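You operate a simulated robot arm through the tools that you are given. There is no shell and no other tool. Be economical: measure what you need, move in short steps, check, and stop when the job is done.

You are at the controls of a simulated robot arm. One attempt, no reset.

TASK
Rest the green saucepan on the green mat; warm the orange one as the card says.
Fine: carry the hot green one by its handle, leave both handles turned in; set the large ring to the card's heat till the soup steams, then turn it off.

The check looks at the end state, three seconds after you hand in, the way a careful person would. Anything else that was tipped, shoved, dropped, spilled or broken makes it a failure.

THE ROBOT
A 6-joint arm with a two-finger parallel gripper, fixed in place. Base frame: the origin is at the foot of the arm, x ahead of it, y to its left, z up; the work surface is at about z = 0.91. Lengths are in m, angles in degrees, forces in N, time in s.
With the tool pointing down near the work surface it reaches from about 0.24 to 0.62 m from the base axis. Its first joint turns from -66.0 to 66.0 degrees. Payload 2.7 kg.
The tool frame sits at the grasp point between the pads (the TCP): z along the fingers, y along the line on which they close. The tips reach 0.023 m beyond it. Largest opening 0.094 m; finger width 0.038, thickness 0.01; the body of the gripper, 0.054 by 0.096 m, starts 0.039 m behind the TCP.
Orientation is told as [roll, pitch, yaw] about the base's x, y, z axes, in that order, counted from this pose: with the fingers straight down and closing along the base's y, the tool's x points along the base's -x, its y along +y and its z along -z.

THE INTERFACE
- The arm moves only by the tool play_rows. Its argument "plan" is a list of rows, each a list of 7 numbers: the shift along the base's x, y, z in m, then the turn, a rotation vector about the base's x, y, z in degrees, then the finger opening in m, from 0 to 0.094. In form: [[x, y, z, wx, wy, wz, jaw], ...]. A call has 1 to 10 rows; each row is the pose to reach, as a shift and turn from the pose commanded when the call began. Each row takes 0.2 s and may step no farther than 0.05 m and 8.6 degrees from the row before; otherwise, or with a gripper value out of range, the whole call is refused. Where a pose cannot be reached the arm comes as near as it can. A force on the tool above 40 N (or 10 N above the force at the start of the call, whichever is more), or a blocked arm, ends the call early, and 0.2 s more pass. Each finger travels about 0.045 m/s and halts on what it meets, pressing with about 27 N; the grip force reading is that of the motor and also rises with nothing between the fingers. The clock runs only during rows and for 0.2 s after the last one: add rows that repeat a pose to give the fingers time. The reply holds the time, the measured pose of the TCP, the force on the tool along the base axes, the opening and the grip force, in the units named above and with some noise, and new pictures: "pictures" is both (left out), scene, wrist or none.
- Cameras (640 x 400 px; columns grow to the right, rows downward): "scene" is fixed at [0.0965, -0.4667, 1.398]; the picture's right is [0.40, -0.92, 0.00], its down [-0.58, -0.25, -0.77] and it looks along [0.71, 0.31, -0.64] (base axes); focal length 214 px, centre (320, 200). "wrist" rides on the gripper at [0.086, 0.016, -0.075] in the tool frame; the picture's right is [-0.18, 0.98, 0.00], its down [-0.58, -0.11, -0.81] and it looks along [-0.79, -0.15, 0.59] (tool axes); focal length 243 px, centre (320, 200). There is no depth. A picture from a camera that has moved, and an enlarged one, comes with that camera's place and axes in the base frame and with its lens.
- inspect(camera, box): a new picture of the part [left, top, right, bottom] of that camera's present view, enlarged. No time passes.
- close_job(): hands the job in; it is judged then, once.

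Go step by step. Nothing tells you positions but the pictures and the camera data: compare them with the known pose of the tool, close in by small moves and look again before you grip or let go. The budget is 120 turns and 170 pictures, counting those below and the enlarged ones. Unless the task says otherwise, let go and move clear before handing in, and close with one line.

The tools are called after "Call:" by a JSON object that holds its "fn" and its "kwargs". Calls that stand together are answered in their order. play_rows: Moves the arm, as the interface text tells. Its arguments: {"type":"object","properties":{"plan":{"type":"array"},"pictures":{"type":"string","enum":["both","scene","wrist","none"]}},"required":["plan"]} The other tools are called the same way: inspect (camera, box) takes an enlarged picture of a part of a camera's view; close_job () hands the job in.

At the start:

```text
time_s: 0.0
tcp_pos: [0.2765, -0.2054, 1.2888]
tool_rot: [0.0, -0.1, 0.0]
force: [0.0, 0.7, -0.2]
opening: 0.0937
gripper_force: 0.0
```

scene: 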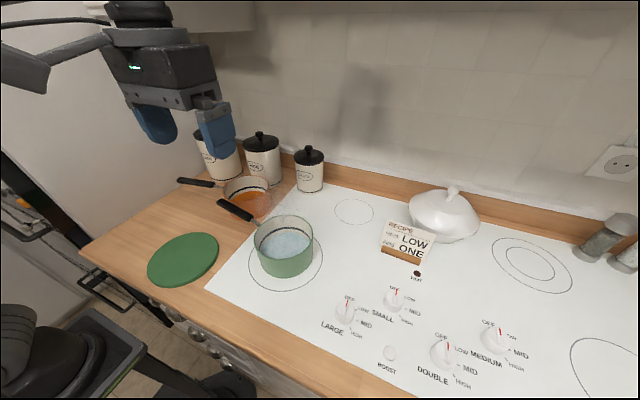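
wrist: 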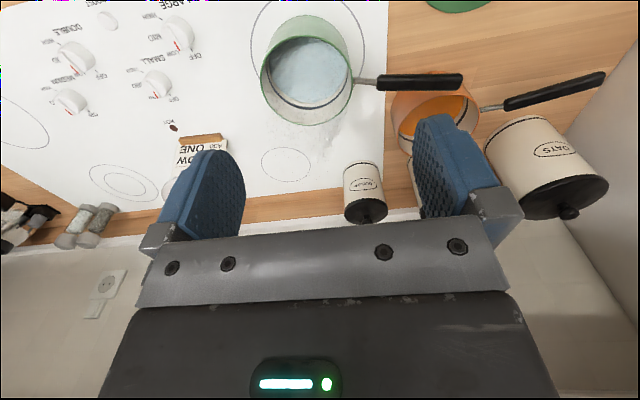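

I see the green pan on the large ring (front left of the hob), the orange pan behind it on the wood, and the green mat at the left front. First I'll read the card and look at the pans closely.

Call:
{"fn": "inspect", "kwargs": {"camera": "scene", "box": [370, 200, 450, 290]}}

Call:
{"fn": "inspect", "kwargs": {"camera": "scene", "box": [310, 270, 430, 370]}}

Call:
{"fn": "inspect", "kwargs": {"camera": "scene", "box": [140, 140, 340, 300]}}

```text
4.44 times, centred on (410, 245) of scene
camera zoom: at [0.0965, -0.4667, 1.398], right [0.4, -0.92, 0.0], down [-0.58, -0.25, -0.77], along [0.71, 0.31, -0.64], focal length 953 px, centre (-80, 0)
```

zoom: 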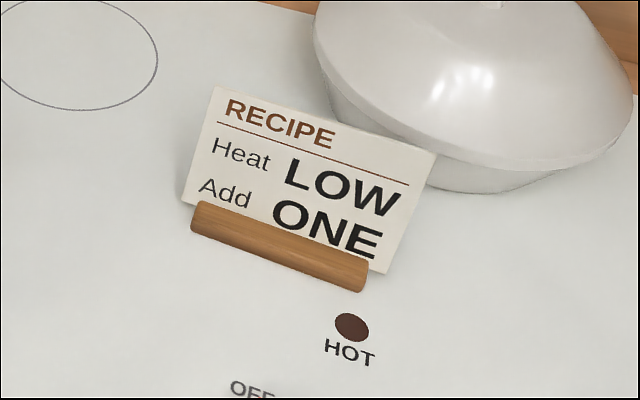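

```text
4.00 times, centred on (370, 320) of scene
camera zoom: at [0.0965, -0.4667, 1.398], right [0.4, -0.92, 0.0], down [-0.58, -0.25, -0.77], along [0.71, 0.31, -0.64], focal length 858 px, centre (120, -280)
```

zoom: 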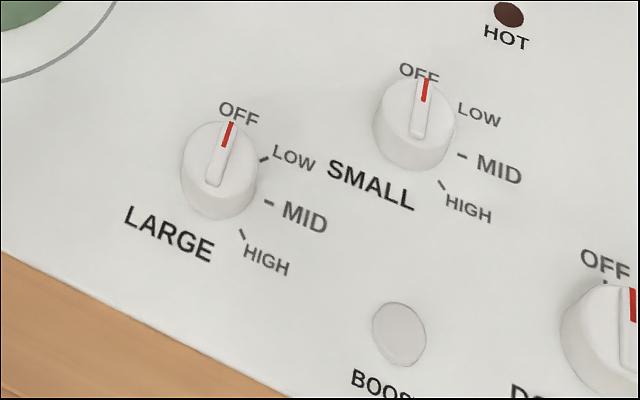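

```text
2.50 times, centred on (240, 220) of scene
camera zoom: at [0.0965, -0.4667, 1.398], right [0.4, -0.92, 0.0], down [-0.58, -0.25, -0.77], along [0.71, 0.31, -0.64], focal length 536 px, centre (520, 150)
```

zoom: 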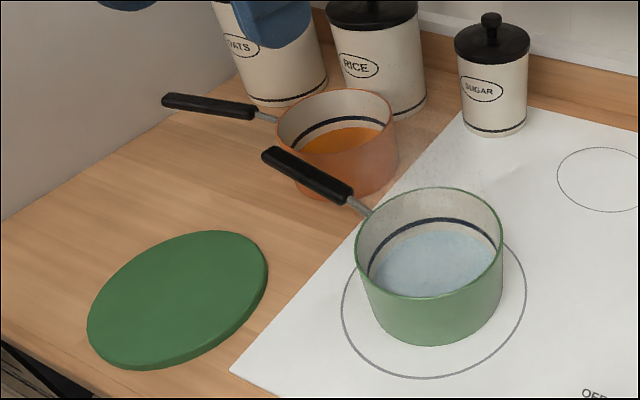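

The card says Heat LOW; the large knob is at front left of the knob group, at about (0.30, -0.43). I take the green pan to be near (0.375, -0.245) with its handle running along +y to about (0.42, 0.0), and the mat near (0.264, 0.006). I'll turn the gripper so it closes across the handle and move above it.

Call:
{"fn": "play_rows", "kwargs": {"plan": [[0.013, 0.012, -0.01, 0, 0, -8.5, 0.094], [0.026, 0.024, -0.02, 0, 0, -17, 0.094], [0.039, 0.036, -0.03, 0, 0, -25.5, 0.094], [0.052, 0.048, -0.04, 0, 0, -34, 0.094], [0.065, 0.06, -0.05, 0, 0, -42.5, 0.094], [0.078, 0.072, -0.06, 0, 0, -51, 0.094], [0.091, 0.084, -0.07, 0, 0, -59.5, 0.094], [0.104, 0.096, -0.08, 0, 0, -68, 0.094], [0.117, 0.108, -0.09, 0, 0, -76.5, 0.094], [0.135, 0.12, -0.1, 0, 0, -85, 0.094]]}}

```text
time_s: 2.2
tcp_pos: [0.4095, -0.0854, 1.1871]
tool_rot: [0.0, 0.0, -85.0]
force: [1.5, -0.7, -0.3]
opening: 0.0942
gripper_force: 0.1
camera wrist: at [0.4194, 0.0027, 1.2618], right [1.0, -0.1, 0.0], down [-0.06, -0.59, 0.81], along [-0.08, -0.8, -0.59], focal length 243 px, centre (320, 200)
```

scene: 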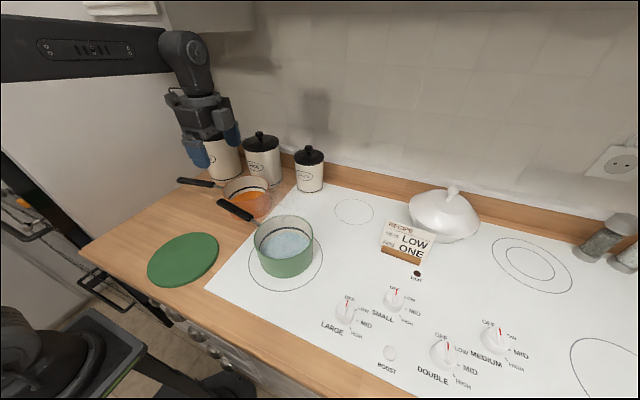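
wrist: 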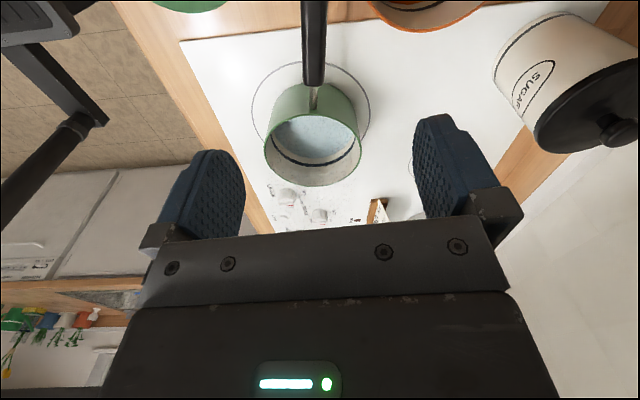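

The handle is just below the gripper; its near end is at about (0.398, -0.137, 0.993), heading 7° inwards of +y. I'll rotate a bit more and go down partway.

Call:
{"fn": "play_rows", "kwargs": {"plan": [[-0.005, -0.015, -0.04, 0, 0, -6, 0.094], [-0.01, -0.03, -0.08, 0, 0, -12, 0.094], [-0.01, -0.03, -0.125, 0, 0, -12, 0.094]]}}

Call:
{"fn": "inspect", "kwargs": {"camera": "scene", "box": [140, 120, 340, 300]}}

```text
time_s: 3.0
tcp_pos: [0.4004, -0.115, 1.0653]
tool_rot: [0.0, -0.1, -97.0]
force: [0.9, 0.2, -0.2]
opening: 0.0941
gripper_force: 0.0
camera wrist: at [0.4273, -0.0307, 1.1397], right [0.95, -0.3, 0.0], down [-0.18, -0.56, 0.81], along [-0.24, -0.77, -0.59], focal length 243 px, centre (320, 200)
```

scene: 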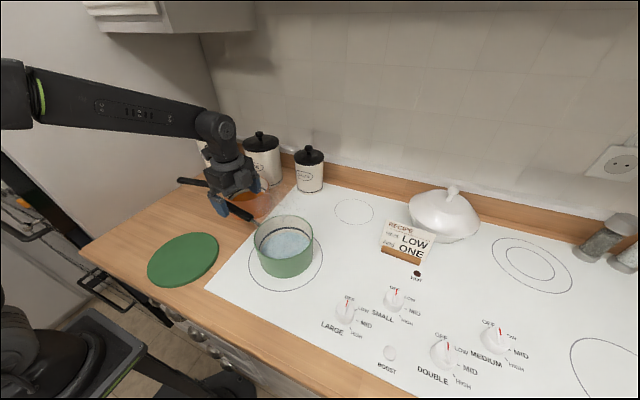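
wrist: 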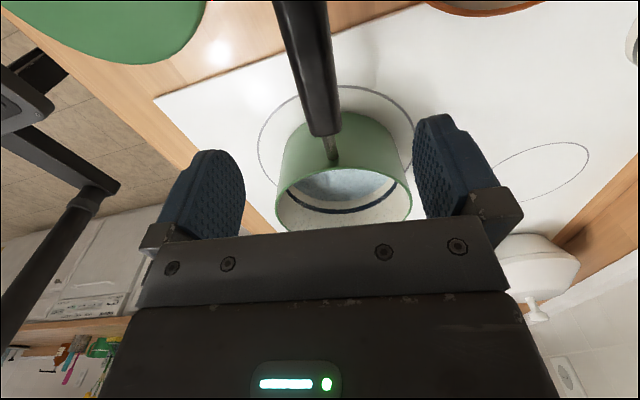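

```text
2.22 times, centred on (240, 210) of scene
camera zoom: at [0.0965, -0.4667, 1.398], right [0.4, -0.92, 0.0], down [-0.58, -0.25, -0.77], along [0.71, 0.31, -0.64], focal length 477 px, centre (498, 178)
```

zoom: 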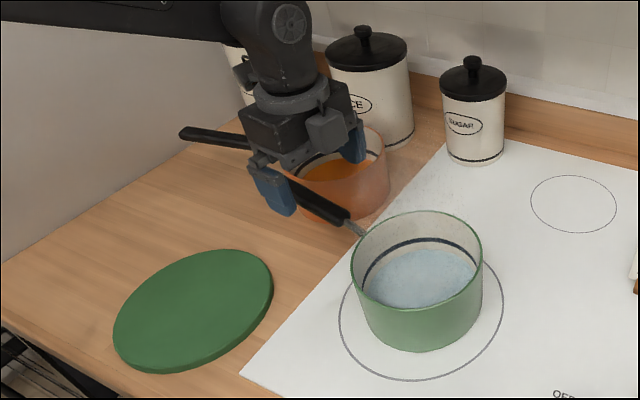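

The handle is centred between the fingers. I descend, shifting 1 cm toward the pan to shorten the lever, then close.

Call:
{"fn": "play_rows", "kwargs": {"plan": [[-0.001, -0.009, -0.035, 0, 0, 0, 0.094], [-0.001, -0.009, -0.071, 0, 0, 0, 0.094], [-0.001, -0.009, -0.071, 0, 0, 0, 0.094]]}}

Call:
{"fn": "inspect", "kwargs": {"camera": "scene", "box": [200, 150, 300, 250]}}

```text
time_s: 3.8
tcp_pos: [0.3979, -0.1225, 0.9915]
tool_rot: [-0.1, -0.2, -97.0]
force: [-0.4, -0.2, 0.8]
opening: 0.0939
gripper_force: 0.0
camera wrist: at [0.4258, -0.0385, 1.0654], right [0.95, -0.3, 0.0], down [-0.18, -0.56, 0.81], along [-0.24, -0.77, -0.59], focal length 243 px, centre (320, 200)
```

scene: 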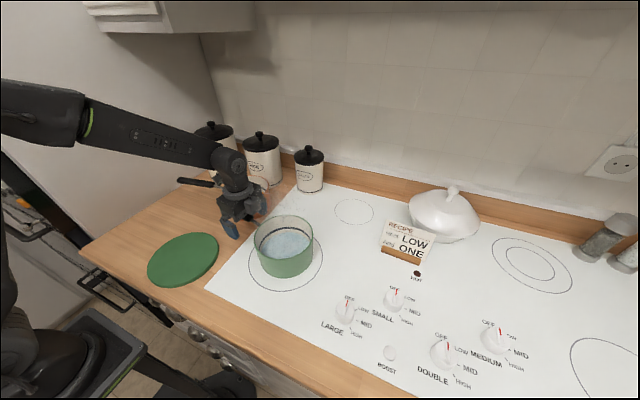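
wrist: 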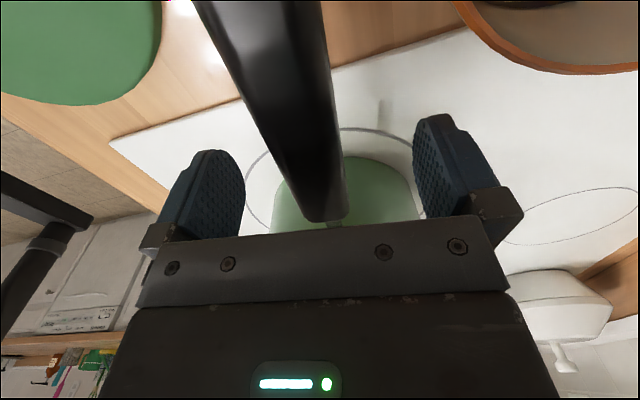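

```text
4.00 times, centred on (250, 200) of scene
camera zoom: at [0.0965, -0.4667, 1.398], right [0.4, -0.92, 0.0], down [-0.58, -0.25, -0.77], along [0.71, 0.31, -0.64], focal length 858 px, centre (600, 200)
```

zoom: 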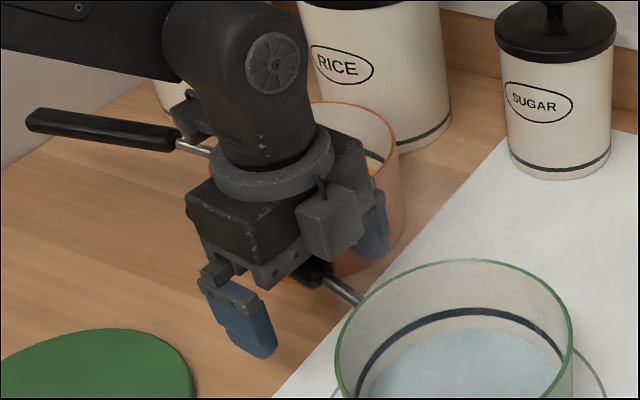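

The handle sits between the fingers, slightly to the -x side and a little higher than the TCP. I nudge to that and close.

Call:
{"fn": "play_rows", "kwargs": {"plan": [[-0.003, 0, 0.005, 0, 0, 0, 0.094], [-0.003, 0, 0.005, 0, 0, 0, 0.06], [-0.003, 0, 0.005, 0, 0, 0, 0.03], [-0.003, 0, 0.005, 0, 0, 0, 0.0], [-0.003, 0, 0.005, 0, 0, 0, 0.0], [-0.003, 0, 0.005, 0, 0, 0, 0.0], [-0.003, 0, 0.005, 0, 0, 0, 0.0], [-0.003, 0, 0.005, 0, 0, 0, 0.0]]}}

```text
time_s: 5.6
tcp_pos: [0.3962, -0.1229, 0.9969]
tool_rot: [0.1, -0.1, -96.9]
force: [2.4, -1.0, 1.7]
opening: 0.0237
gripper_force: 27.1
camera wrist: at [0.4231, -0.0396, 1.0714], right [0.95, -0.3, 0.0], down [-0.18, -0.56, 0.81], along [-0.24, -0.77, -0.59], focal length 243 px, centre (320, 200)
```

scene: 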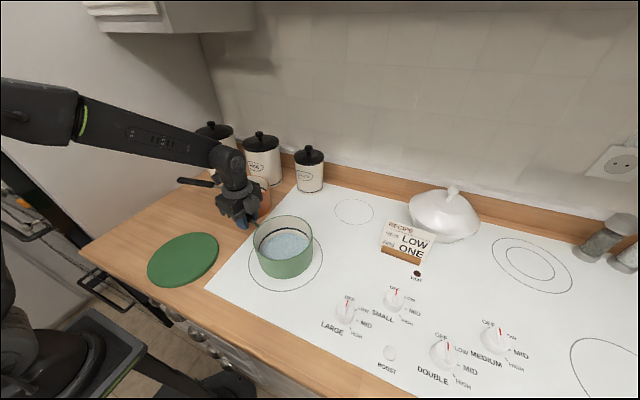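
wrist: 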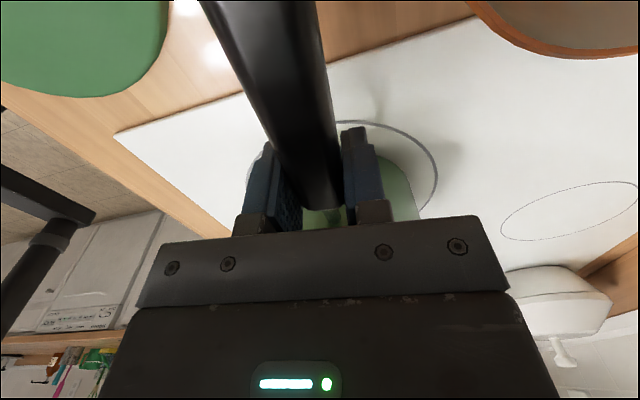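

The handle is held (opening 0.024). I lift slowly by 2 cm and see whether the pan stays level.

Call:
{"fn": "play_rows", "kwargs": {"plan": [[0, 0, 0.004, 0, 0, 0, 0], [0, 0, 0.008, 0, 0, 0, 0], [0, 0, 0.013, 0, 0, 0, 0], [0, 0, 0.02, 0, 0, 0, 0], [0, 0, 0.02, 0, 0, 0, 0]], "pictures": "none"}}

Call:
{"fn": "inspect", "kwargs": {"camera": "scene", "box": [200, 180, 340, 300]}}

```text
time_s: 6.8
tcp_pos: [0.3975, -0.1226, 1.0179]
tool_rot: [0.0, -0.1, -96.9]
force: [0.4, 0.1, -5.7]
opening: 0.0238
gripper_force: 27.2
```

```text
3.33 times, centred on (270, 240) of scene
camera zoom: at [0.0965, -0.4667, 1.398], right [0.4, -0.92, 0.0], down [-0.58, -0.25, -0.77], along [0.71, 0.31, -0.64], focal length 715 px, centre (487, 67)
```

zoom: 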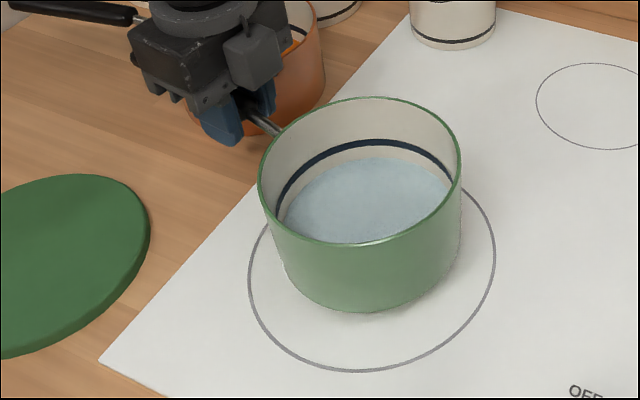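

The pan is up and level (about 0.58 kg). I raise it a bit more and carry it toward the mat at moderate speed.

Call:
{"fn": "play_rows", "kwargs": {"plan": [[0, 0, 0.008, 0, 0, 0, 0], [0, 0, 0.02, 0, 0, 0, 0], [-0.004, 0.009, 0.025, 0, 0, 0, 0], [-0.013, 0.027, 0.025, 0, 0, 0, 0], [-0.024, 0.05, 0.025, 0, 0, 0, 0], [-0.037, 0.076, 0.025, 0, 0, 0, 0], [-0.05, 0.103, 0.025, 0, 0, 0, 0], [-0.061, 0.126, 0.025, 0, 0, 0, 0], [-0.068, 0.141, 0.025, 0, 0, 0, 0], [-0.07, 0.146, 0.025, 0, 0, 0, 0]]}}

```text
time_s: 9.0
tcp_pos: [0.3257, 0.021, 1.0424]
tool_rot: [0.0, 0.0, -97.0]
force: [-0.2, 0.3, -5.3]
opening: 0.0236
gripper_force: 27.1
camera wrist: at [0.3529, 0.1048, 1.116], right [0.95, -0.3, 0.0], down [-0.18, -0.56, 0.81], along [-0.24, -0.77, -0.59], focal length 243 px, centre (320, 200)
```

scene: 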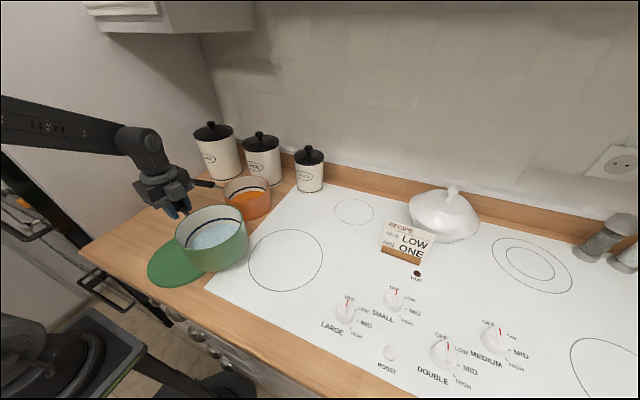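
wrist: 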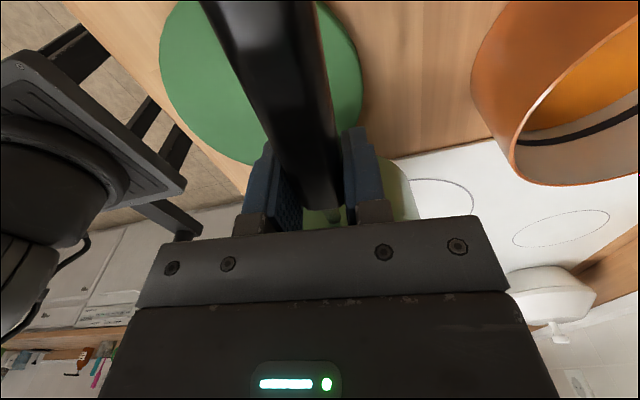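

Carrying well and level. I continue to above the mat centre (about (0.267, 0.001)), then look before lowering.

Call:
{"fn": "play_rows", "kwargs": {"plan": [[-0.003, 0.006, 0, 0, 0, 0, 0], [-0.01, 0.02, 0, 0, 0, 0, 0], [-0.02, 0.042, 0, 0, 0, 0, 0], [-0.031, 0.065, 0, 0, 0, 0, 0], [-0.041, 0.086, 0, 0, 0, 0, 0], [-0.046, 0.096, 0, 0, 0, 0, 0], [-0.047, 0.099, 0, 0, 0, 0, 0], [-0.047, 0.099, -0.015, 0, 0, 0, 0], [-0.047, 0.099, -0.015, 0, 0, 0, 0]]}}

Call:
{"fn": "inspect", "kwargs": {"camera": "scene", "box": [110, 160, 270, 300]}}

```text
time_s: 11.0
tcp_pos: [0.2812, 0.1214, 1.0254]
tool_rot: [0.1, -0.1, -96.9]
force: [0.2, 0.3, -6.6]
opening: 0.0239
gripper_force: 27.1
camera wrist: at [0.3076, 0.2041, 1.1015], right [0.95, -0.3, 0.0], down [-0.18, -0.56, 0.81], along [-0.24, -0.77, -0.59], focal length 243 px, centre (320, 200)
```

scene: 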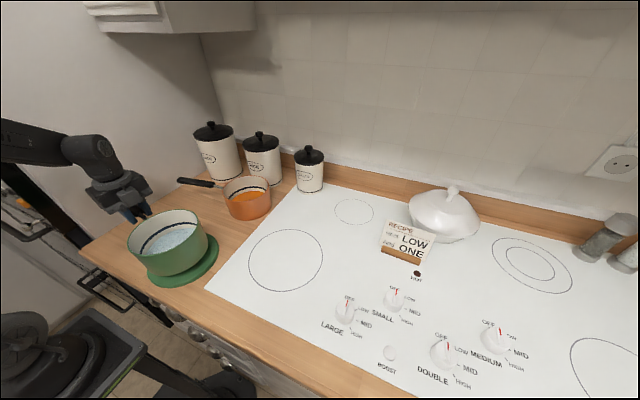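
wrist: 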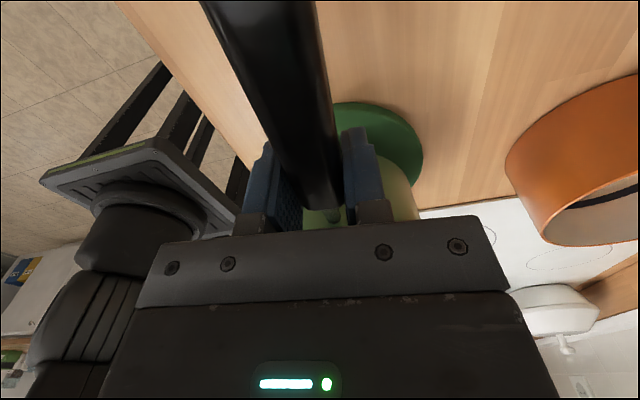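

```text
2.86 times, centred on (190, 230) of scene
camera zoom: at [0.0965, -0.4667, 1.398], right [0.4, -0.92, 0.0], down [-0.58, -0.25, -0.77], along [0.71, 0.31, -0.64], focal length 613 px, centre (691, 114)
```

zoom: 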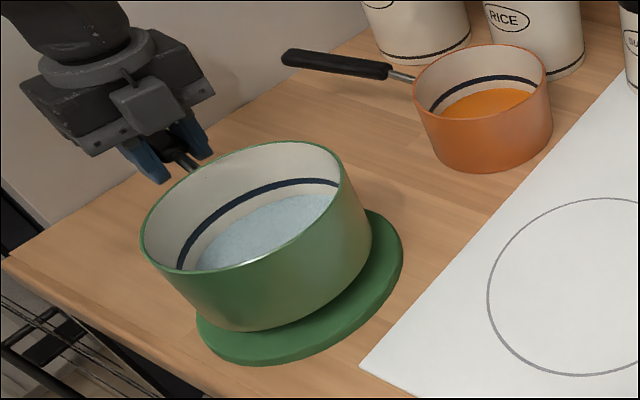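

The pan is over the mat, about 1 cm too far in +y. I'll shift by that amount and lower in small steps until contact.

Call:
{"fn": "play_rows", "kwargs": {"plan": [[0, -0.006, 0, 0, 0, 0, 0], [0, -0.013, 0, 0, 0, 0, 0], [0, -0.013, -0.005, 0, 0, 0, 0], [0, -0.013, -0.009, 0, 0, 0, 0], [0, -0.013, -0.009, 0, 0, 0, 0]], "pictures": "none"}}

Call:
{"fn": "inspect", "kwargs": {"camera": "scene", "box": [110, 160, 270, 300]}}

```text
time_s: 12.2
tcp_pos: [0.28, 0.1066, 1.0195]
tool_rot: [0.0, 0.0, -96.9]
force: [-0.2, -0.3, -3.9]
opening: 0.0241
gripper_force: 27.3
```

```text
2.86 times, centred on (190, 230) of scene
camera zoom: at [0.0965, -0.4667, 1.398], right [0.4, -0.92, 0.0], down [-0.58, -0.25, -0.77], along [0.71, 0.31, -0.64], focal length 613 px, centre (691, 114)
```

zoom: 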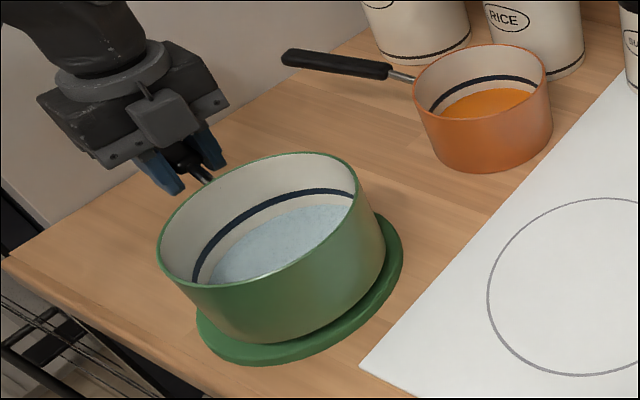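

Nearly down; the pan should go another ~7 mm in -y. I lift a touch, shift, and lower until the weight leaves the gripper.

Call:
{"fn": "play_rows", "kwargs": {"plan": [[0, 0, 0.004, 0, 0, 0, 0], [0, -0.004, 0.004, 0, 0, 0, 0], [0, -0.008, 0.004, 0, 0, 0, 0], [0, -0.008, 0, 0, 0, 0, 0], [0, -0.008, -0.003, 0, 0, 0, 0], [0, -0.008, -0.003, 0, 0, 0, 0]], "pictures": "none"}}

Call:
{"fn": "play_rows", "kwargs": {"plan": [[0, 0, -0.002, 0, 0, 0, 0], [0, 0, -0.003, 0, 0, 0, 0], [0, 0, -0.003, 0, 0, 0, 0]], "pictures": "none"}}

Call:
{"fn": "inspect", "kwargs": {"camera": "scene", "box": [110, 160, 270, 300]}}

```text
time_s: 13.6
tcp_pos: [0.2807, 0.0993, 1.015]
tool_rot: [0.0, -0.1, -96.9]
force: [0.0, 0.3, -5.7]
opening: 0.0239
gripper_force: 26.9
```

```text
time_s: 14.4
tcp_pos: [0.2804, 0.1001, 1.0114]
tool_rot: [0.0, 0.0, -96.9]
force: [0.3, -0.6, -5.1]
opening: 0.0237
gripper_force: 26.9
```

```text
2.86 times, centred on (190, 230) of scene
camera zoom: at [0.0965, -0.4667, 1.398], right [0.4, -0.92, 0.0], down [-0.58, -0.25, -0.77], along [0.71, 0.31, -0.64], focal length 613 px, centre (691, 114)
```

zoom: 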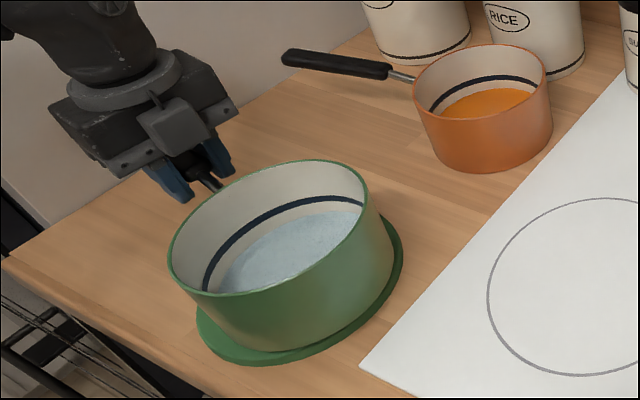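

Now well centred. I continue lowering, with a small +x correction, until contact.

Call:
{"fn": "play_rows", "kwargs": {"plan": [[0.004, 0, -0.001, 0, 0, 0, 0], [0.004, 0, -0.002, 0, 0, 0, 0], [0.004, 0, -0.003, 0, 0, 0, 0], [0.004, 0, -0.003, 0, 0, 0, 0]], "pictures": "none"}}

Call:
{"fn": "play_rows", "kwargs": {"plan": [[0, 0, -0.001, 0, 0, 0, 0], [0, 0, -0.002, 0, 0, 0, 0], [0, 0, -0.002, 0, 0, 0, 0]], "pictures": "none"}}

```text
time_s: 15.4
tcp_pos: [0.2854, 0.0997, 1.0083]
tool_rot: [0.0, 0.0, -97.0]
force: [-0.4, 0.6, -5.6]
opening: 0.0239
gripper_force: 27.1
```

```text
time_s: 16.2
tcp_pos: [0.2836, 0.0999, 1.0058]
tool_rot: [0.0, -0.1, -96.9]
force: [-0.3, -0.9, -5.3]
opening: 0.0237
gripper_force: 27.0
```

Still carrying full weight; I keep lowering in millimetre steps.

Call:
{"fn": "play_rows", "kwargs": {"plan": [[0, 0, -0.001, 0, 0, 0, 0], [0, 0, -0.002, 0, 0, 0, 0], [0, 0, -0.002, 0, 0, 0, 0]], "pictures": "none"}}

Call:
{"fn": "inspect", "kwargs": {"camera": "scene", "box": [110, 160, 270, 300]}}

```text
time_s: 17.0
tcp_pos: [0.2856, 0.1002, 1.0048]
tool_rot: [0.0, -0.1, -96.9]
force: [0.0, 0.2, -5.8]
opening: 0.0238
gripper_force: 27.0
```

```text
2.86 times, centred on (190, 230) of scene
camera zoom: at [0.0965, -0.4667, 1.398], right [0.4, -0.92, 0.0], down [-0.58, -0.25, -0.77], along [0.71, 0.31, -0.64], focal length 613 px, centre (691, 114)
```

zoom: 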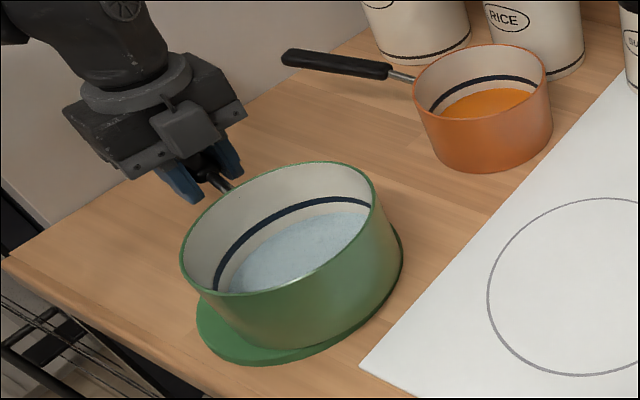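

Still hanging; the pan is now ~7 mm too far to the right on the mat. I shift back in +y a bit and lower further.

Call:
{"fn": "play_rows", "kwargs": {"plan": [[-0.001, 0.003, 0, 0, 0, 0, 0], [-0.002, 0.007, 0, 0, 0, 0, 0], [-0.002, 0.007, -0.001, 0, 0, 0, 0], [-0.002, 0.007, -0.002, 0, 0, 0, 0], [-0.002, 0.007, -0.002, 0, 0, 0, 0]], "pictures": "none"}}

Call:
{"fn": "play_rows", "kwargs": {"plan": [[0, 0, -0.001, 0, 0, 0, 0], [0, 0, -0.002, 0, 0, 0, 0], [0, 0, -0.002, 0, 0, 0, 0]], "pictures": "none"}}

Call:
{"fn": "inspect", "kwargs": {"camera": "scene", "box": [110, 160, 270, 300]}}

```text
time_s: 18.2
tcp_pos: [0.2818, 0.1086, 1.003]
tool_rot: [-0.1, -0.1, -96.9]
force: [0.4, -0.2, -2.9]
opening: 0.0238
gripper_force: 27.3
```

```text
time_s: 19.0
tcp_pos: [0.2829, 0.1078, 1.0028]
tool_rot: [0.1, 0.0, -96.9]
force: [-1.4, 3.8, 9.0]
opening: 0.0239
gripper_force: 26.8
```

```text
2.86 times, centred on (190, 230) of scene
camera zoom: at [0.0964, -0.4666, 1.3981], right [0.4, -0.92, 0.0], down [-0.58, -0.25, -0.77], along [0.71, 0.31, -0.64], focal length 613 px, centre (691, 114)
```

zoom: 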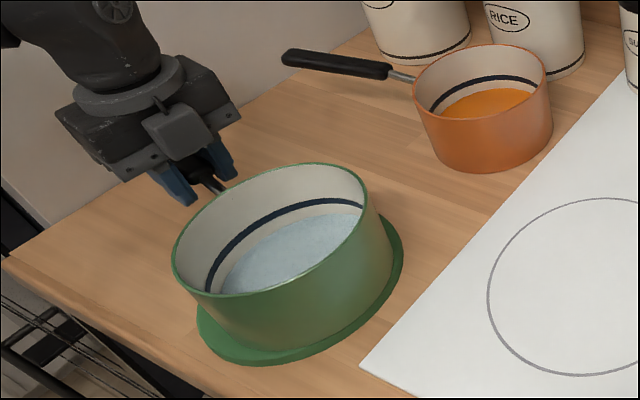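

The pan rests on the mat (weight fully off the gripper) and looks centred. I relieve the slight press and open the fingers.

Call:
{"fn": "play_rows", "kwargs": {"plan": [[0, 0, 0.002, 0, 0, 0, 0], [0, 0, 0.002, 0, 0, 0, 0.024], [0, 0, 0.002, 0, 0, 0, 0.04], [0, 0, 0.002, 0, 0, 0, 0.06], [0, 0, 0.002, 0, 0, 0, 0.075], [0, 0, 0.002, 0, 0, 0, 0.075], [0, 0, 0.03, 0, 0, 0, 0.075], [0, 0, 0.07, 0, 0, 0, 0.075], [0, 0, 0.11, 0, 0, 0, 0.075]]}}

Call:
{"fn": "inspect", "kwargs": {"camera": "scene", "box": [110, 160, 270, 300]}}

```text
time_s: 21.0
tcp_pos: [0.2838, 0.1066, 1.1122]
tool_rot: [0.0, -0.1, -96.9]
force: [-0.1, -0.5, 0.1]
opening: 0.075
gripper_force: 0.1
camera wrist: at [0.3109, 0.1903, 1.1873], right [0.95, -0.3, 0.0], down [-0.18, -0.56, 0.81], along [-0.24, -0.77, -0.59], focal length 243 px, centre (320, 200)
```

scene: 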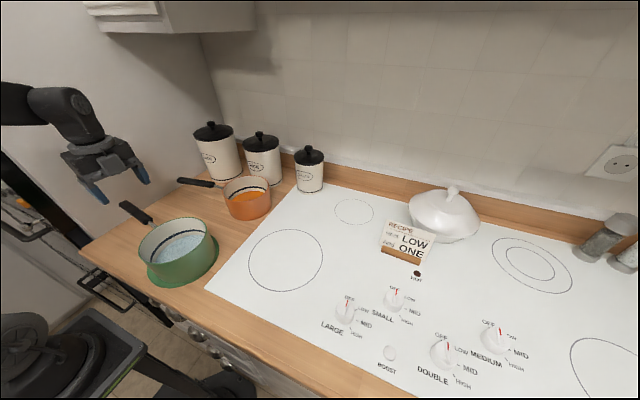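
wrist: 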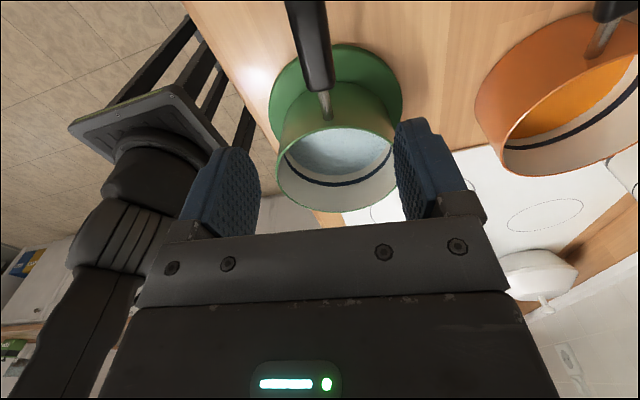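

```text
2.86 times, centred on (190, 230) of scene
camera zoom: at [0.0965, -0.4667, 1.398], right [0.4, -0.92, 0.0], down [-0.58, -0.25, -0.77], along [0.71, 0.31, -0.64], focal length 613 px, centre (691, 114)
```

zoom: 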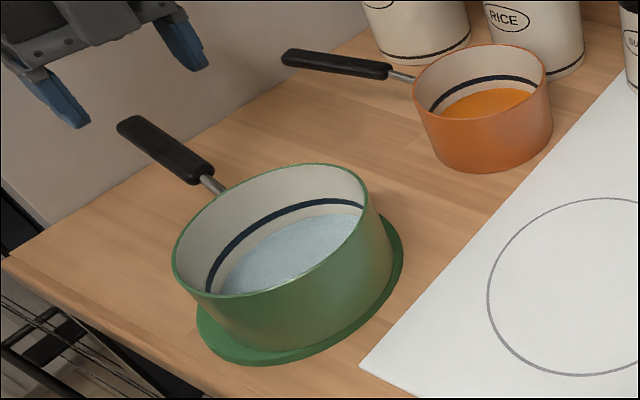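

The green pan rests properly with its handle turned in. Next the orange pan: handle's near end at about (0.475, 0.07), pointing ~17° toward the front. I move above it and align.

Call:
{"fn": "play_rows", "kwargs": {"plan": [[0.03, -0.003, 0.01, 0, 0, 4, 0.094], [0.07, -0.006, 0.01, 0, 0, 8, 0.094], [0.11, -0.01, 0.01, 0, 0, 14, 0.094], [0.15, -0.014, 0.01, 0, 0, 20, 0.094], [0.187, -0.017, 0.01, 0, 0, 24, 0.094]]}}

Call:
{"fn": "inspect", "kwargs": {"camera": "wrist", "box": [240, 0, 440, 125]}}

```text
time_s: 22.2
tcp_pos: [0.4733, 0.0899, 1.1217]
tool_rot: [0.0, 0.0, -72.8]
force: [0.6, 0.8, 0.0]
opening: 0.0942
gripper_force: 0.0
camera wrist: at [0.4635, 0.1766, 1.1968], right [0.99, 0.11, 0.0], down [0.07, -0.59, 0.81], along [0.09, -0.8, -0.59], focal length 243 px, centre (320, 200)
```

scene: 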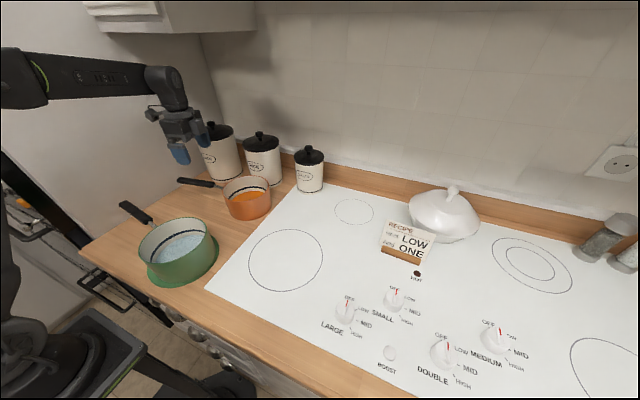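
wrist: 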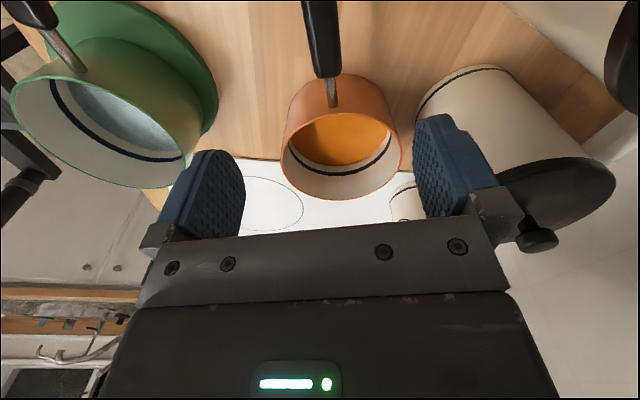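

```text
3.20 times, centred on (340, 62) of wrist
camera zoom: at [0.4635, 0.1766, 1.1968], right [0.99, 0.11, 0.0], down [0.07, -0.59, 0.81], along [0.09, -0.8, -0.59], focal length 776 px, centre (256, 640)
```

zoom: 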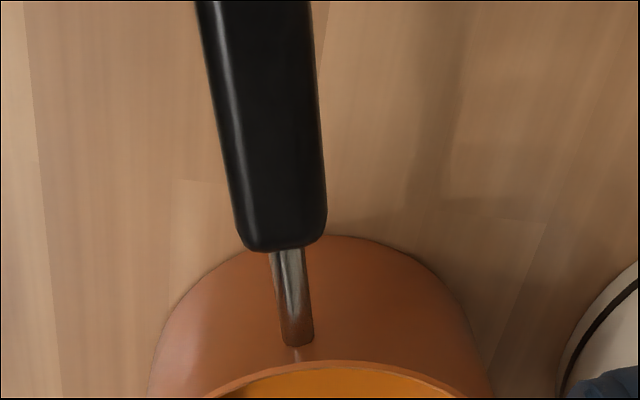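

Handle near end is at about (0.481, 0.077, 0.99), heading ~14° to the front. I align to that, descend and check.

Call:
{"fn": "play_rows", "kwargs": {"plan": [[0.006, 0.001, -0.045, 0, 0, -3, 0.094], [0.006, 0.001, -0.09, 0, 0, -3, 0.094], [0.006, 0.001, -0.126, 0, 0, -3, 0.094], [0.006, 0.001, -0.126, 0, 0, -3, 0.094]]}}

Call:
{"fn": "inspect", "kwargs": {"camera": "scene", "box": [170, 110, 310, 230]}}

```text
time_s: 23.2
tcp_pos: [0.476, 0.0899, 0.9934]
tool_rot: [0.0, -0.1, -76.0]
force: [0.7, 0.0, 0.2]
opening: 0.0938
gripper_force: 0.1
camera wrist: at [0.4715, 0.1773, 1.0689], right [1.0, 0.06, 0.0], down [0.03, -0.59, 0.81], along [0.05, -0.81, -0.59], focal length 243 px, centre (320, 200)
```

scene: 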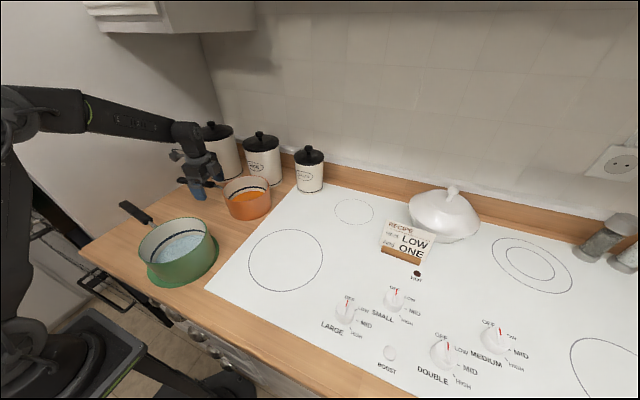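
wrist: 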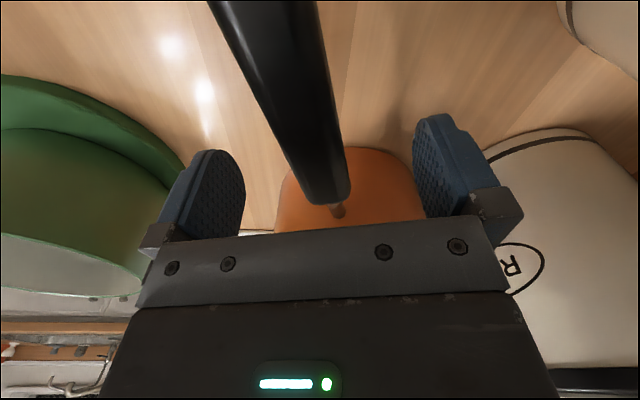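

```text
3.33 times, centred on (240, 170) of scene
camera zoom: at [0.0965, -0.4667, 1.398], right [0.4, -0.92, 0.0], down [-0.58, -0.25, -0.77], along [0.71, 0.31, -0.64], focal length 715 px, centre (587, 300)
```

zoom: 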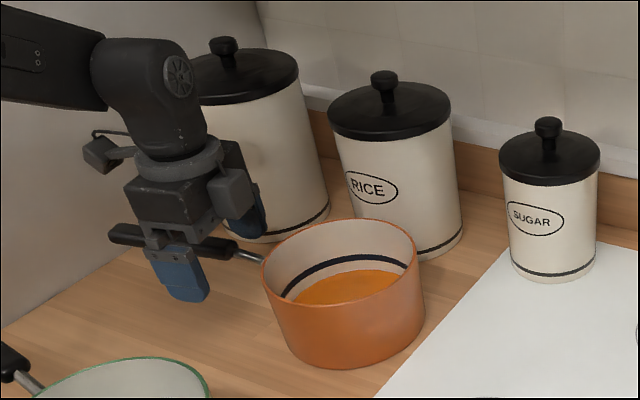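

Well aligned, with clearance to the canisters. I raise 4 mm as with the green one and close.

Call:
{"fn": "play_rows", "kwargs": {"plan": [[0, -0.003, 0.004, 0, 0, 0, 0.094], [0, -0.003, 0.004, 0, 0, 0, 0.06], [0, -0.003, 0.004, 0, 0, 0, 0.03], [0, -0.003, 0.004, 0, 0, 0, 0.0], [0, -0.003, 0.004, 0, 0, 0, 0.0], [0, -0.003, 0.004, 0, 0, 0, 0.0], [0, -0.003, 0.004, 0, 0, 0, 0.0], [0, -0.003, 0.004, 0, 0, 0, 0.0]], "pictures": "none"}}

Call:
{"fn": "play_rows", "kwargs": {"plan": [[0, 0, 0.004, 0, 0, 0, 0], [0, 0, 0.008, 0, 0, 0, 0], [0, 0, 0.013, 0, 0, 0, 0], [0, 0, 0.02, 0, 0, 0, 0], [0, 0, 0.02, 0, 0, 0, 0]]}}

Call:
{"fn": "inspect", "kwargs": {"camera": "scene", "box": [170, 130, 310, 250]}}

```text
time_s: 25.0
tcp_pos: [0.4778, 0.0865, 1.0003]
tool_rot: [0.1, -0.2, -76.0]
force: [2.5, -0.2, 1.3]
opening: 0.0239
gripper_force: 27.0
```

```text
time_s: 26.2
tcp_pos: [0.4766, 0.0866, 1.0187]
tool_rot: [-0.1, -0.1, -76.0]
force: [-0.2, -0.1, -6.0]
opening: 0.0239
gripper_force: 27.0
camera wrist: at [0.4707, 0.175, 1.0933], right [1.0, 0.06, 0.0], down [0.04, -0.59, 0.81], along [0.05, -0.81, -0.59], focal length 243 px, centre (320, 200)
```

scene: 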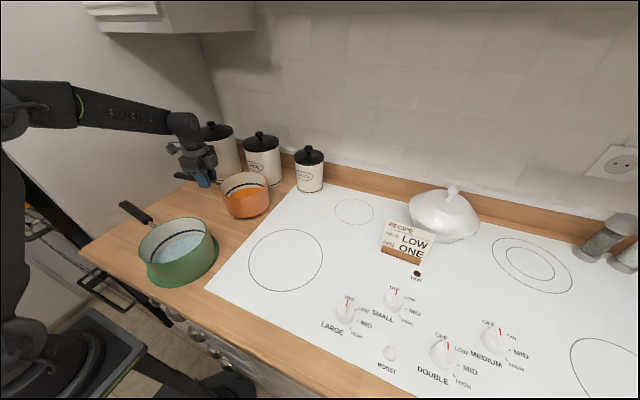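
wrist: 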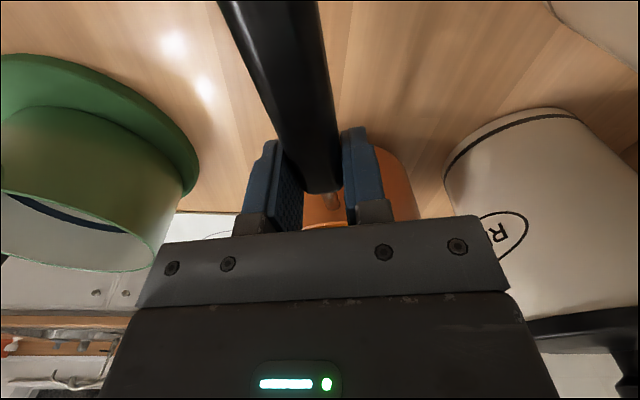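

```text
3.33 times, centred on (240, 190) of scene
camera zoom: at [0.0966, -0.4667, 1.398], right [0.4, -0.92, 0.0], down [-0.58, -0.25, -0.77], along [0.71, 0.31, -0.64], focal length 715 px, centre (587, 233)
```

zoom: 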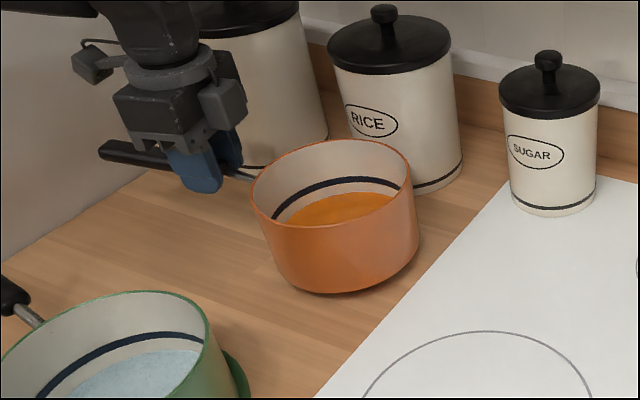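

The orange pan is up and level. I raise a bit and carry it to the large ring (centre about (0.373, -0.247)), turning the handle inward by 21° on the way.

Call:
{"fn": "play_rows", "kwargs": {"plan": [[0, 0, 0.008, 0, 0, 0, 0], [-0.002, -0.005, 0.02, 0, 0, -0.5, 0], [-0.008, -0.018, 0.025, 0, 0, -2, 0], [-0.017, -0.04, 0.025, 0, 0, -4, 0], [-0.029, -0.068, 0.025, 0, 0, -7, 0], [-0.041, -0.098, 0.025, 0, 0, -10, 0], [-0.053, -0.126, 0.025, 0, 0, -13, 0], [-0.064, -0.15, 0.025, 0, 0, -16, 0], [-0.071, -0.168, 0.025, 0, 0, -18.5, 0], [-0.075, -0.178, 0.025, 0, 0, -20, 0]], "pictures": "none"}}

Call:
{"fn": "play_rows", "kwargs": {"plan": [[-0.003, -0.008, 0, 0, 0, 0, 0], [-0.009, -0.021, 0, 0, 0, -1, 0], [-0.013, -0.031, -0.005, 0, 0, -1, 0], [-0.014, -0.033, -0.012, 0, 0, -1, 0], [-0.014, -0.033, -0.025, 0, 0, -1, 0], [-0.014, -0.033, -0.03, 0, 0, -1, 0], [-0.014, -0.033, -0.03, 0, 0, -1, 0]]}}

Call:
{"fn": "inspect", "kwargs": {"camera": "scene", "box": [205, 180, 365, 310]}}

```text
time_s: 28.4
tcp_pos: [0.3992, -0.092, 1.0442]
tool_rot: [0.0, -0.1, -96.0]
force: [0.2, 0.1, -5.0]
opening: 0.024
gripper_force: 26.5
```

```text
time_s: 30.0
tcp_pos: [0.3858, -0.1224, 1.0138]
tool_rot: [0.0, -0.1, -96.9]
force: [0.0, 0.1, -5.3]
opening: 0.0239
gripper_force: 27.1
camera wrist: at [0.4138, -0.0389, 1.0884], right [0.95, -0.3, 0.0], down [-0.18, -0.56, 0.81], along [-0.24, -0.77, -0.59], focal length 243 px, centre (320, 200)
```

scene: 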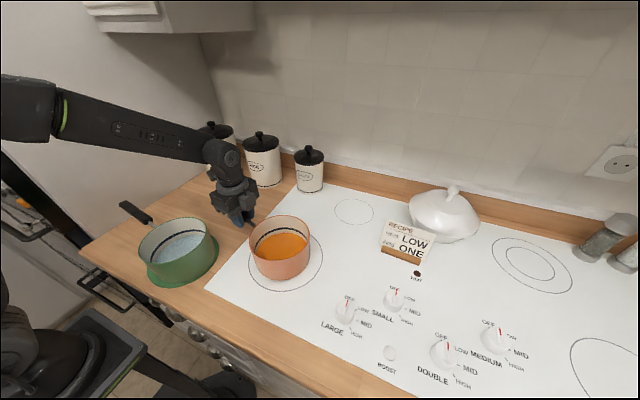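
wrist: 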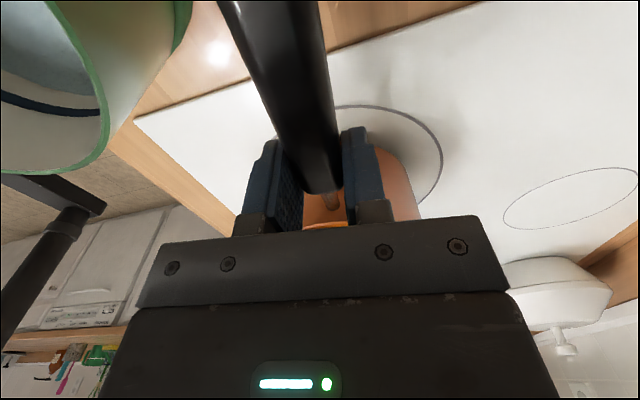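

```text
3.08 times, centred on (285, 245) of scene
camera zoom: at [0.0965, -0.4667, 1.398], right [0.4, -0.92, 0.0], down [-0.58, -0.25, -0.77], along [0.71, 0.31, -0.64], focal length 660 px, centre (428, 62)
```

zoom: 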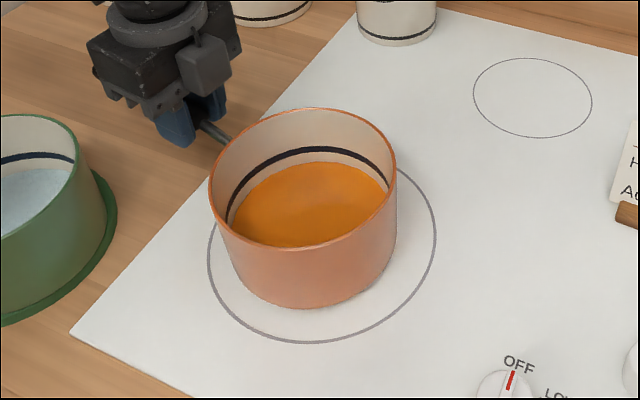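

The pan hangs 1.5 cm above the ring, about 6 mm off centre. I correct and lower to contact.

Call:
{"fn": "play_rows", "kwargs": {"plan": [[0.003, -0.003, 0, 0, 0, 0, 0], [0.006, -0.005, -0.004, 0, 0, 0, 0], [0.006, -0.005, -0.008, 0, 0, 0, 0], [0.006, -0.005, -0.012, 0, 0, 0, 0], [0.006, -0.005, -0.012, 0, 0, 0, 0]], "pictures": "none"}}

Call:
{"fn": "inspect", "kwargs": {"camera": "scene", "box": [205, 180, 365, 310]}}

```text
time_s: 31.2
tcp_pos: [0.393, -0.1278, 1.0026]
tool_rot: [0.3, -0.1, -97.0]
force: [-1.8, 3.9, 16.1]
opening: 0.0236
gripper_force: 27.1
```

```text
3.08 times, centred on (285, 245) of scene
camera zoom: at [0.0963, -0.4665, 1.3981], right [0.4, -0.92, 0.0], down [-0.58, -0.25, -0.77], along [0.71, 0.31, -0.64], focal length 660 px, centre (428, 62)
```

zoom: 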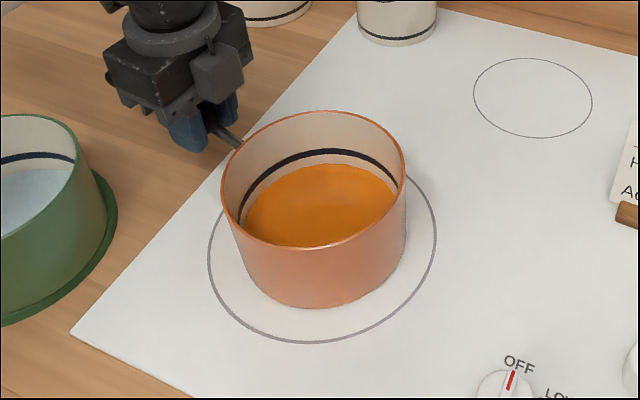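

Contact reached with the hob. It's ~6 mm too far back; I lift slightly, shift, and set down gently.

Call:
{"fn": "play_rows", "kwargs": {"plan": [[0, 0, 0.004, 0, 0, 0, 0], [0, 0, 0.008, 0, 0, 0, 0], [-0.004, 0, 0.008, 0, 0, 0, 0], [-0.008, 0, 0.008, 0, 0, 0, 0], [-0.008, 0, 0.005, 0, 0, 0, 0], [-0.008, 0, 0.003, 0, 0, 0, 0], [-0.008, 0, 0.002, 0, 0, 0, 0], [-0.008, 0, 0.002, 0, 0, 0, 0]], "pictures": "none"}}

Call:
{"fn": "inspect", "kwargs": {"camera": "scene", "box": [205, 180, 365, 310]}}

```text
time_s: 33.0
tcp_pos: [0.3856, -0.1263, 1.0037]
tool_rot: [0.0, -0.2, -96.9]
force: [-0.3, 0.3, -5.5]
opening: 0.0238
gripper_force: 26.9
```

```text
3.08 times, centred on (285, 245) of scene
camera zoom: at [0.0965, -0.4667, 1.398], right [0.4, -0.92, 0.0], down [-0.58, -0.25, -0.77], along [0.71, 0.31, -0.64], focal length 660 px, centre (428, 62)
```

zoom: 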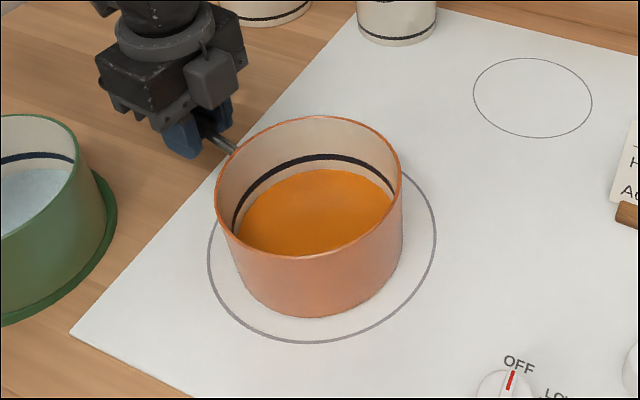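

Centred well. I lower the last millimetre or two.

Call:
{"fn": "play_rows", "kwargs": {"plan": [[0, 0, -0.001, 0, 0, 0, 0], [0, 0, -0.001, 0, 0, 0, 0]], "pictures": "none"}}

Call:
{"fn": "play_rows", "kwargs": {"plan": [[0, 0, -0.001, 0, 0, 0, 0], [0, 0, -0.001, 0, 0, 0, 0]], "pictures": "none"}}

```text
time_s: 33.6
tcp_pos: [0.3836, -0.1279, 1.0023]
tool_rot: [0.0, -0.1, -96.8]
force: [0.1, 0.8, -3.9]
opening: 0.0239
gripper_force: 27.0
```

```text
time_s: 34.2
tcp_pos: [0.3845, -0.1282, 1.0031]
tool_rot: [0.1, -0.2, -96.9]
force: [0.2, 0.8, -2.1]
opening: 0.0238
gripper_force: 26.9
```

Touching now; I let the rest of the weight down, open, and rise clear.

Call:
{"fn": "play_rows", "kwargs": {"plan": [[0, 0, -0.001, 0, 0, 0, 0], [0, 0, -0.001, 0, 0, 0, 0.024], [0, 0, -0.001, 0, 0, 0, 0.04], [0, 0, -0.001, 0, 0, 0, 0.06], [0, 0, -0.001, 0, 0, 0, 0.075], [0, 0, -0.001, 0, 0, 0, 0.075], [0, 0, 0.03, 0, 0, 0, 0.075], [0, 0, 0.07, 0, 0, 0, 0.075], [0, 0, 0.12, 0, 0, 0, 0.075]], "pictures": "scene"}}

Call:
{"fn": "inspect", "kwargs": {"camera": "scene", "box": [140, 170, 340, 300]}}

```text
time_s: 36.2
tcp_pos: [0.3844, -0.1309, 1.1266]
tool_rot: [-0.2, -0.1, -97.0]
force: [0.1, -0.3, 0.1]
opening: 0.075
gripper_force: 0.0
```

scene: 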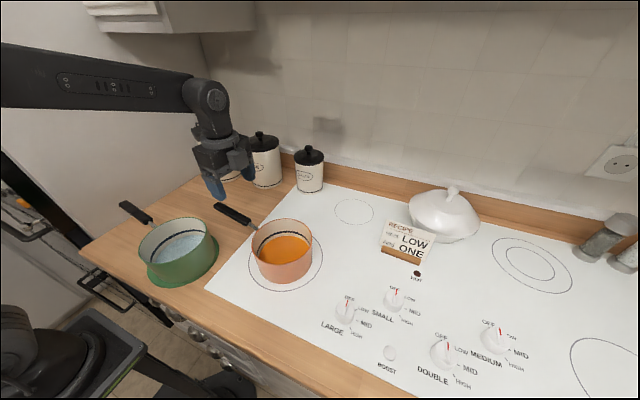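

```text
3.08 times, centred on (240, 235) of scene
camera zoom: at [0.0965, -0.4667, 1.398], right [0.4, -0.92, 0.0], down [-0.58, -0.25, -0.77], along [0.71, 0.31, -0.64], focal length 660 px, centre (566, 92)
```

zoom: 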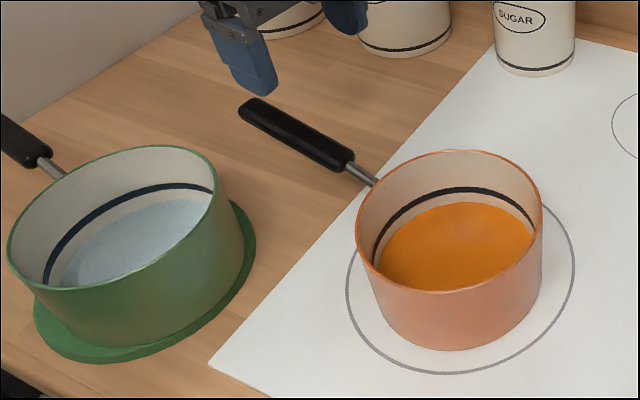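

Both pans sit well with handles turned inward. From the scene picture the large knob is centred at about (0.302, -0.434), OFF pointing +x, LOW 45° clockwise. I move above it, turning the gripper back to close along y.

Call:
{"fn": "play_rows", "kwargs": {"plan": [[-0.005, -0.02, 0.02, 0, 0, 8.5, 0.075], [-0.013, -0.05, 0.04, 0, 0, 17, 0.075], [-0.022, -0.085, 0.05, 0, 0, 25.5, 0.075], [-0.031, -0.12, 0.05, 0, 0, 34, 0.075], [-0.04, -0.155, 0.05, 0, 0, 42.5, 0.075], [-0.049, -0.19, 0.05, 0, 0, 51, 0.075], [-0.058, -0.225, 0.05, 0, 0, 59.5, 0.075], [-0.067, -0.255, 0.05, 0, 0, 68, 0.075], [-0.076, -0.285, 0.03, 0, 0, 76.5, 0.075], [-0.083, -0.303, 0.0, 0, 0, 85, 0.075]], "pictures": "none"}}

Call:
{"fn": "play_rows", "kwargs": {"plan": [[0, 0, -0.02, 0, 0, 6, 0.07], [0, 0, -0.05, 0, 0, 12, 0.06], [0, 0, -0.05, 0, 0, 12, 0.06]]}}

```text
time_s: 38.4
tcp_pos: [0.2983, -0.4308, 1.1192]
tool_rot: [0.0, -0.1, -11.8]
force: [-0.3, 0.7, -0.6]
opening: 0.0748
gripper_force: 0.1
```

```text
time_s: 39.2
tcp_pos: [0.2988, -0.4306, 1.0703]
tool_rot: [0.0, -0.1, 0.1]
force: [-0.4, 0.3, 0.7]
opening: 0.06
gripper_force: 0.0
camera wrist: at [0.2126, -0.4145, 1.1445], right [0.18, 0.98, 0.0], down [0.58, -0.11, 0.81], along [0.79, -0.15, -0.59], focal length 243 px, centre (320, 200)
```

scene: 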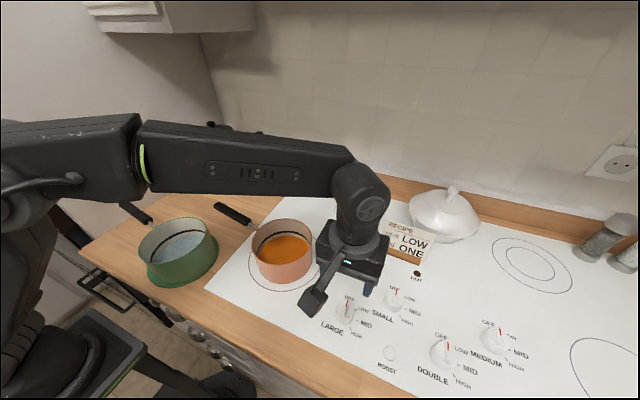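
wrist: 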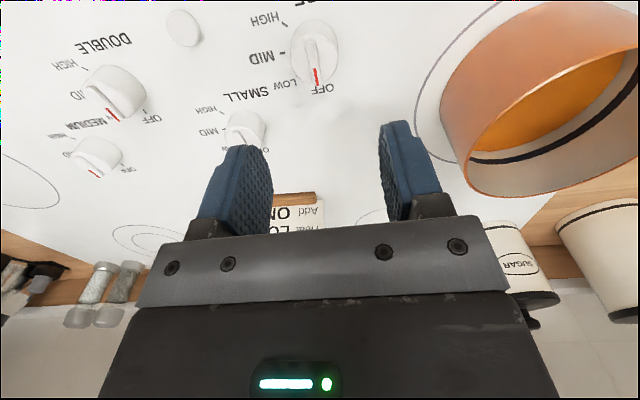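

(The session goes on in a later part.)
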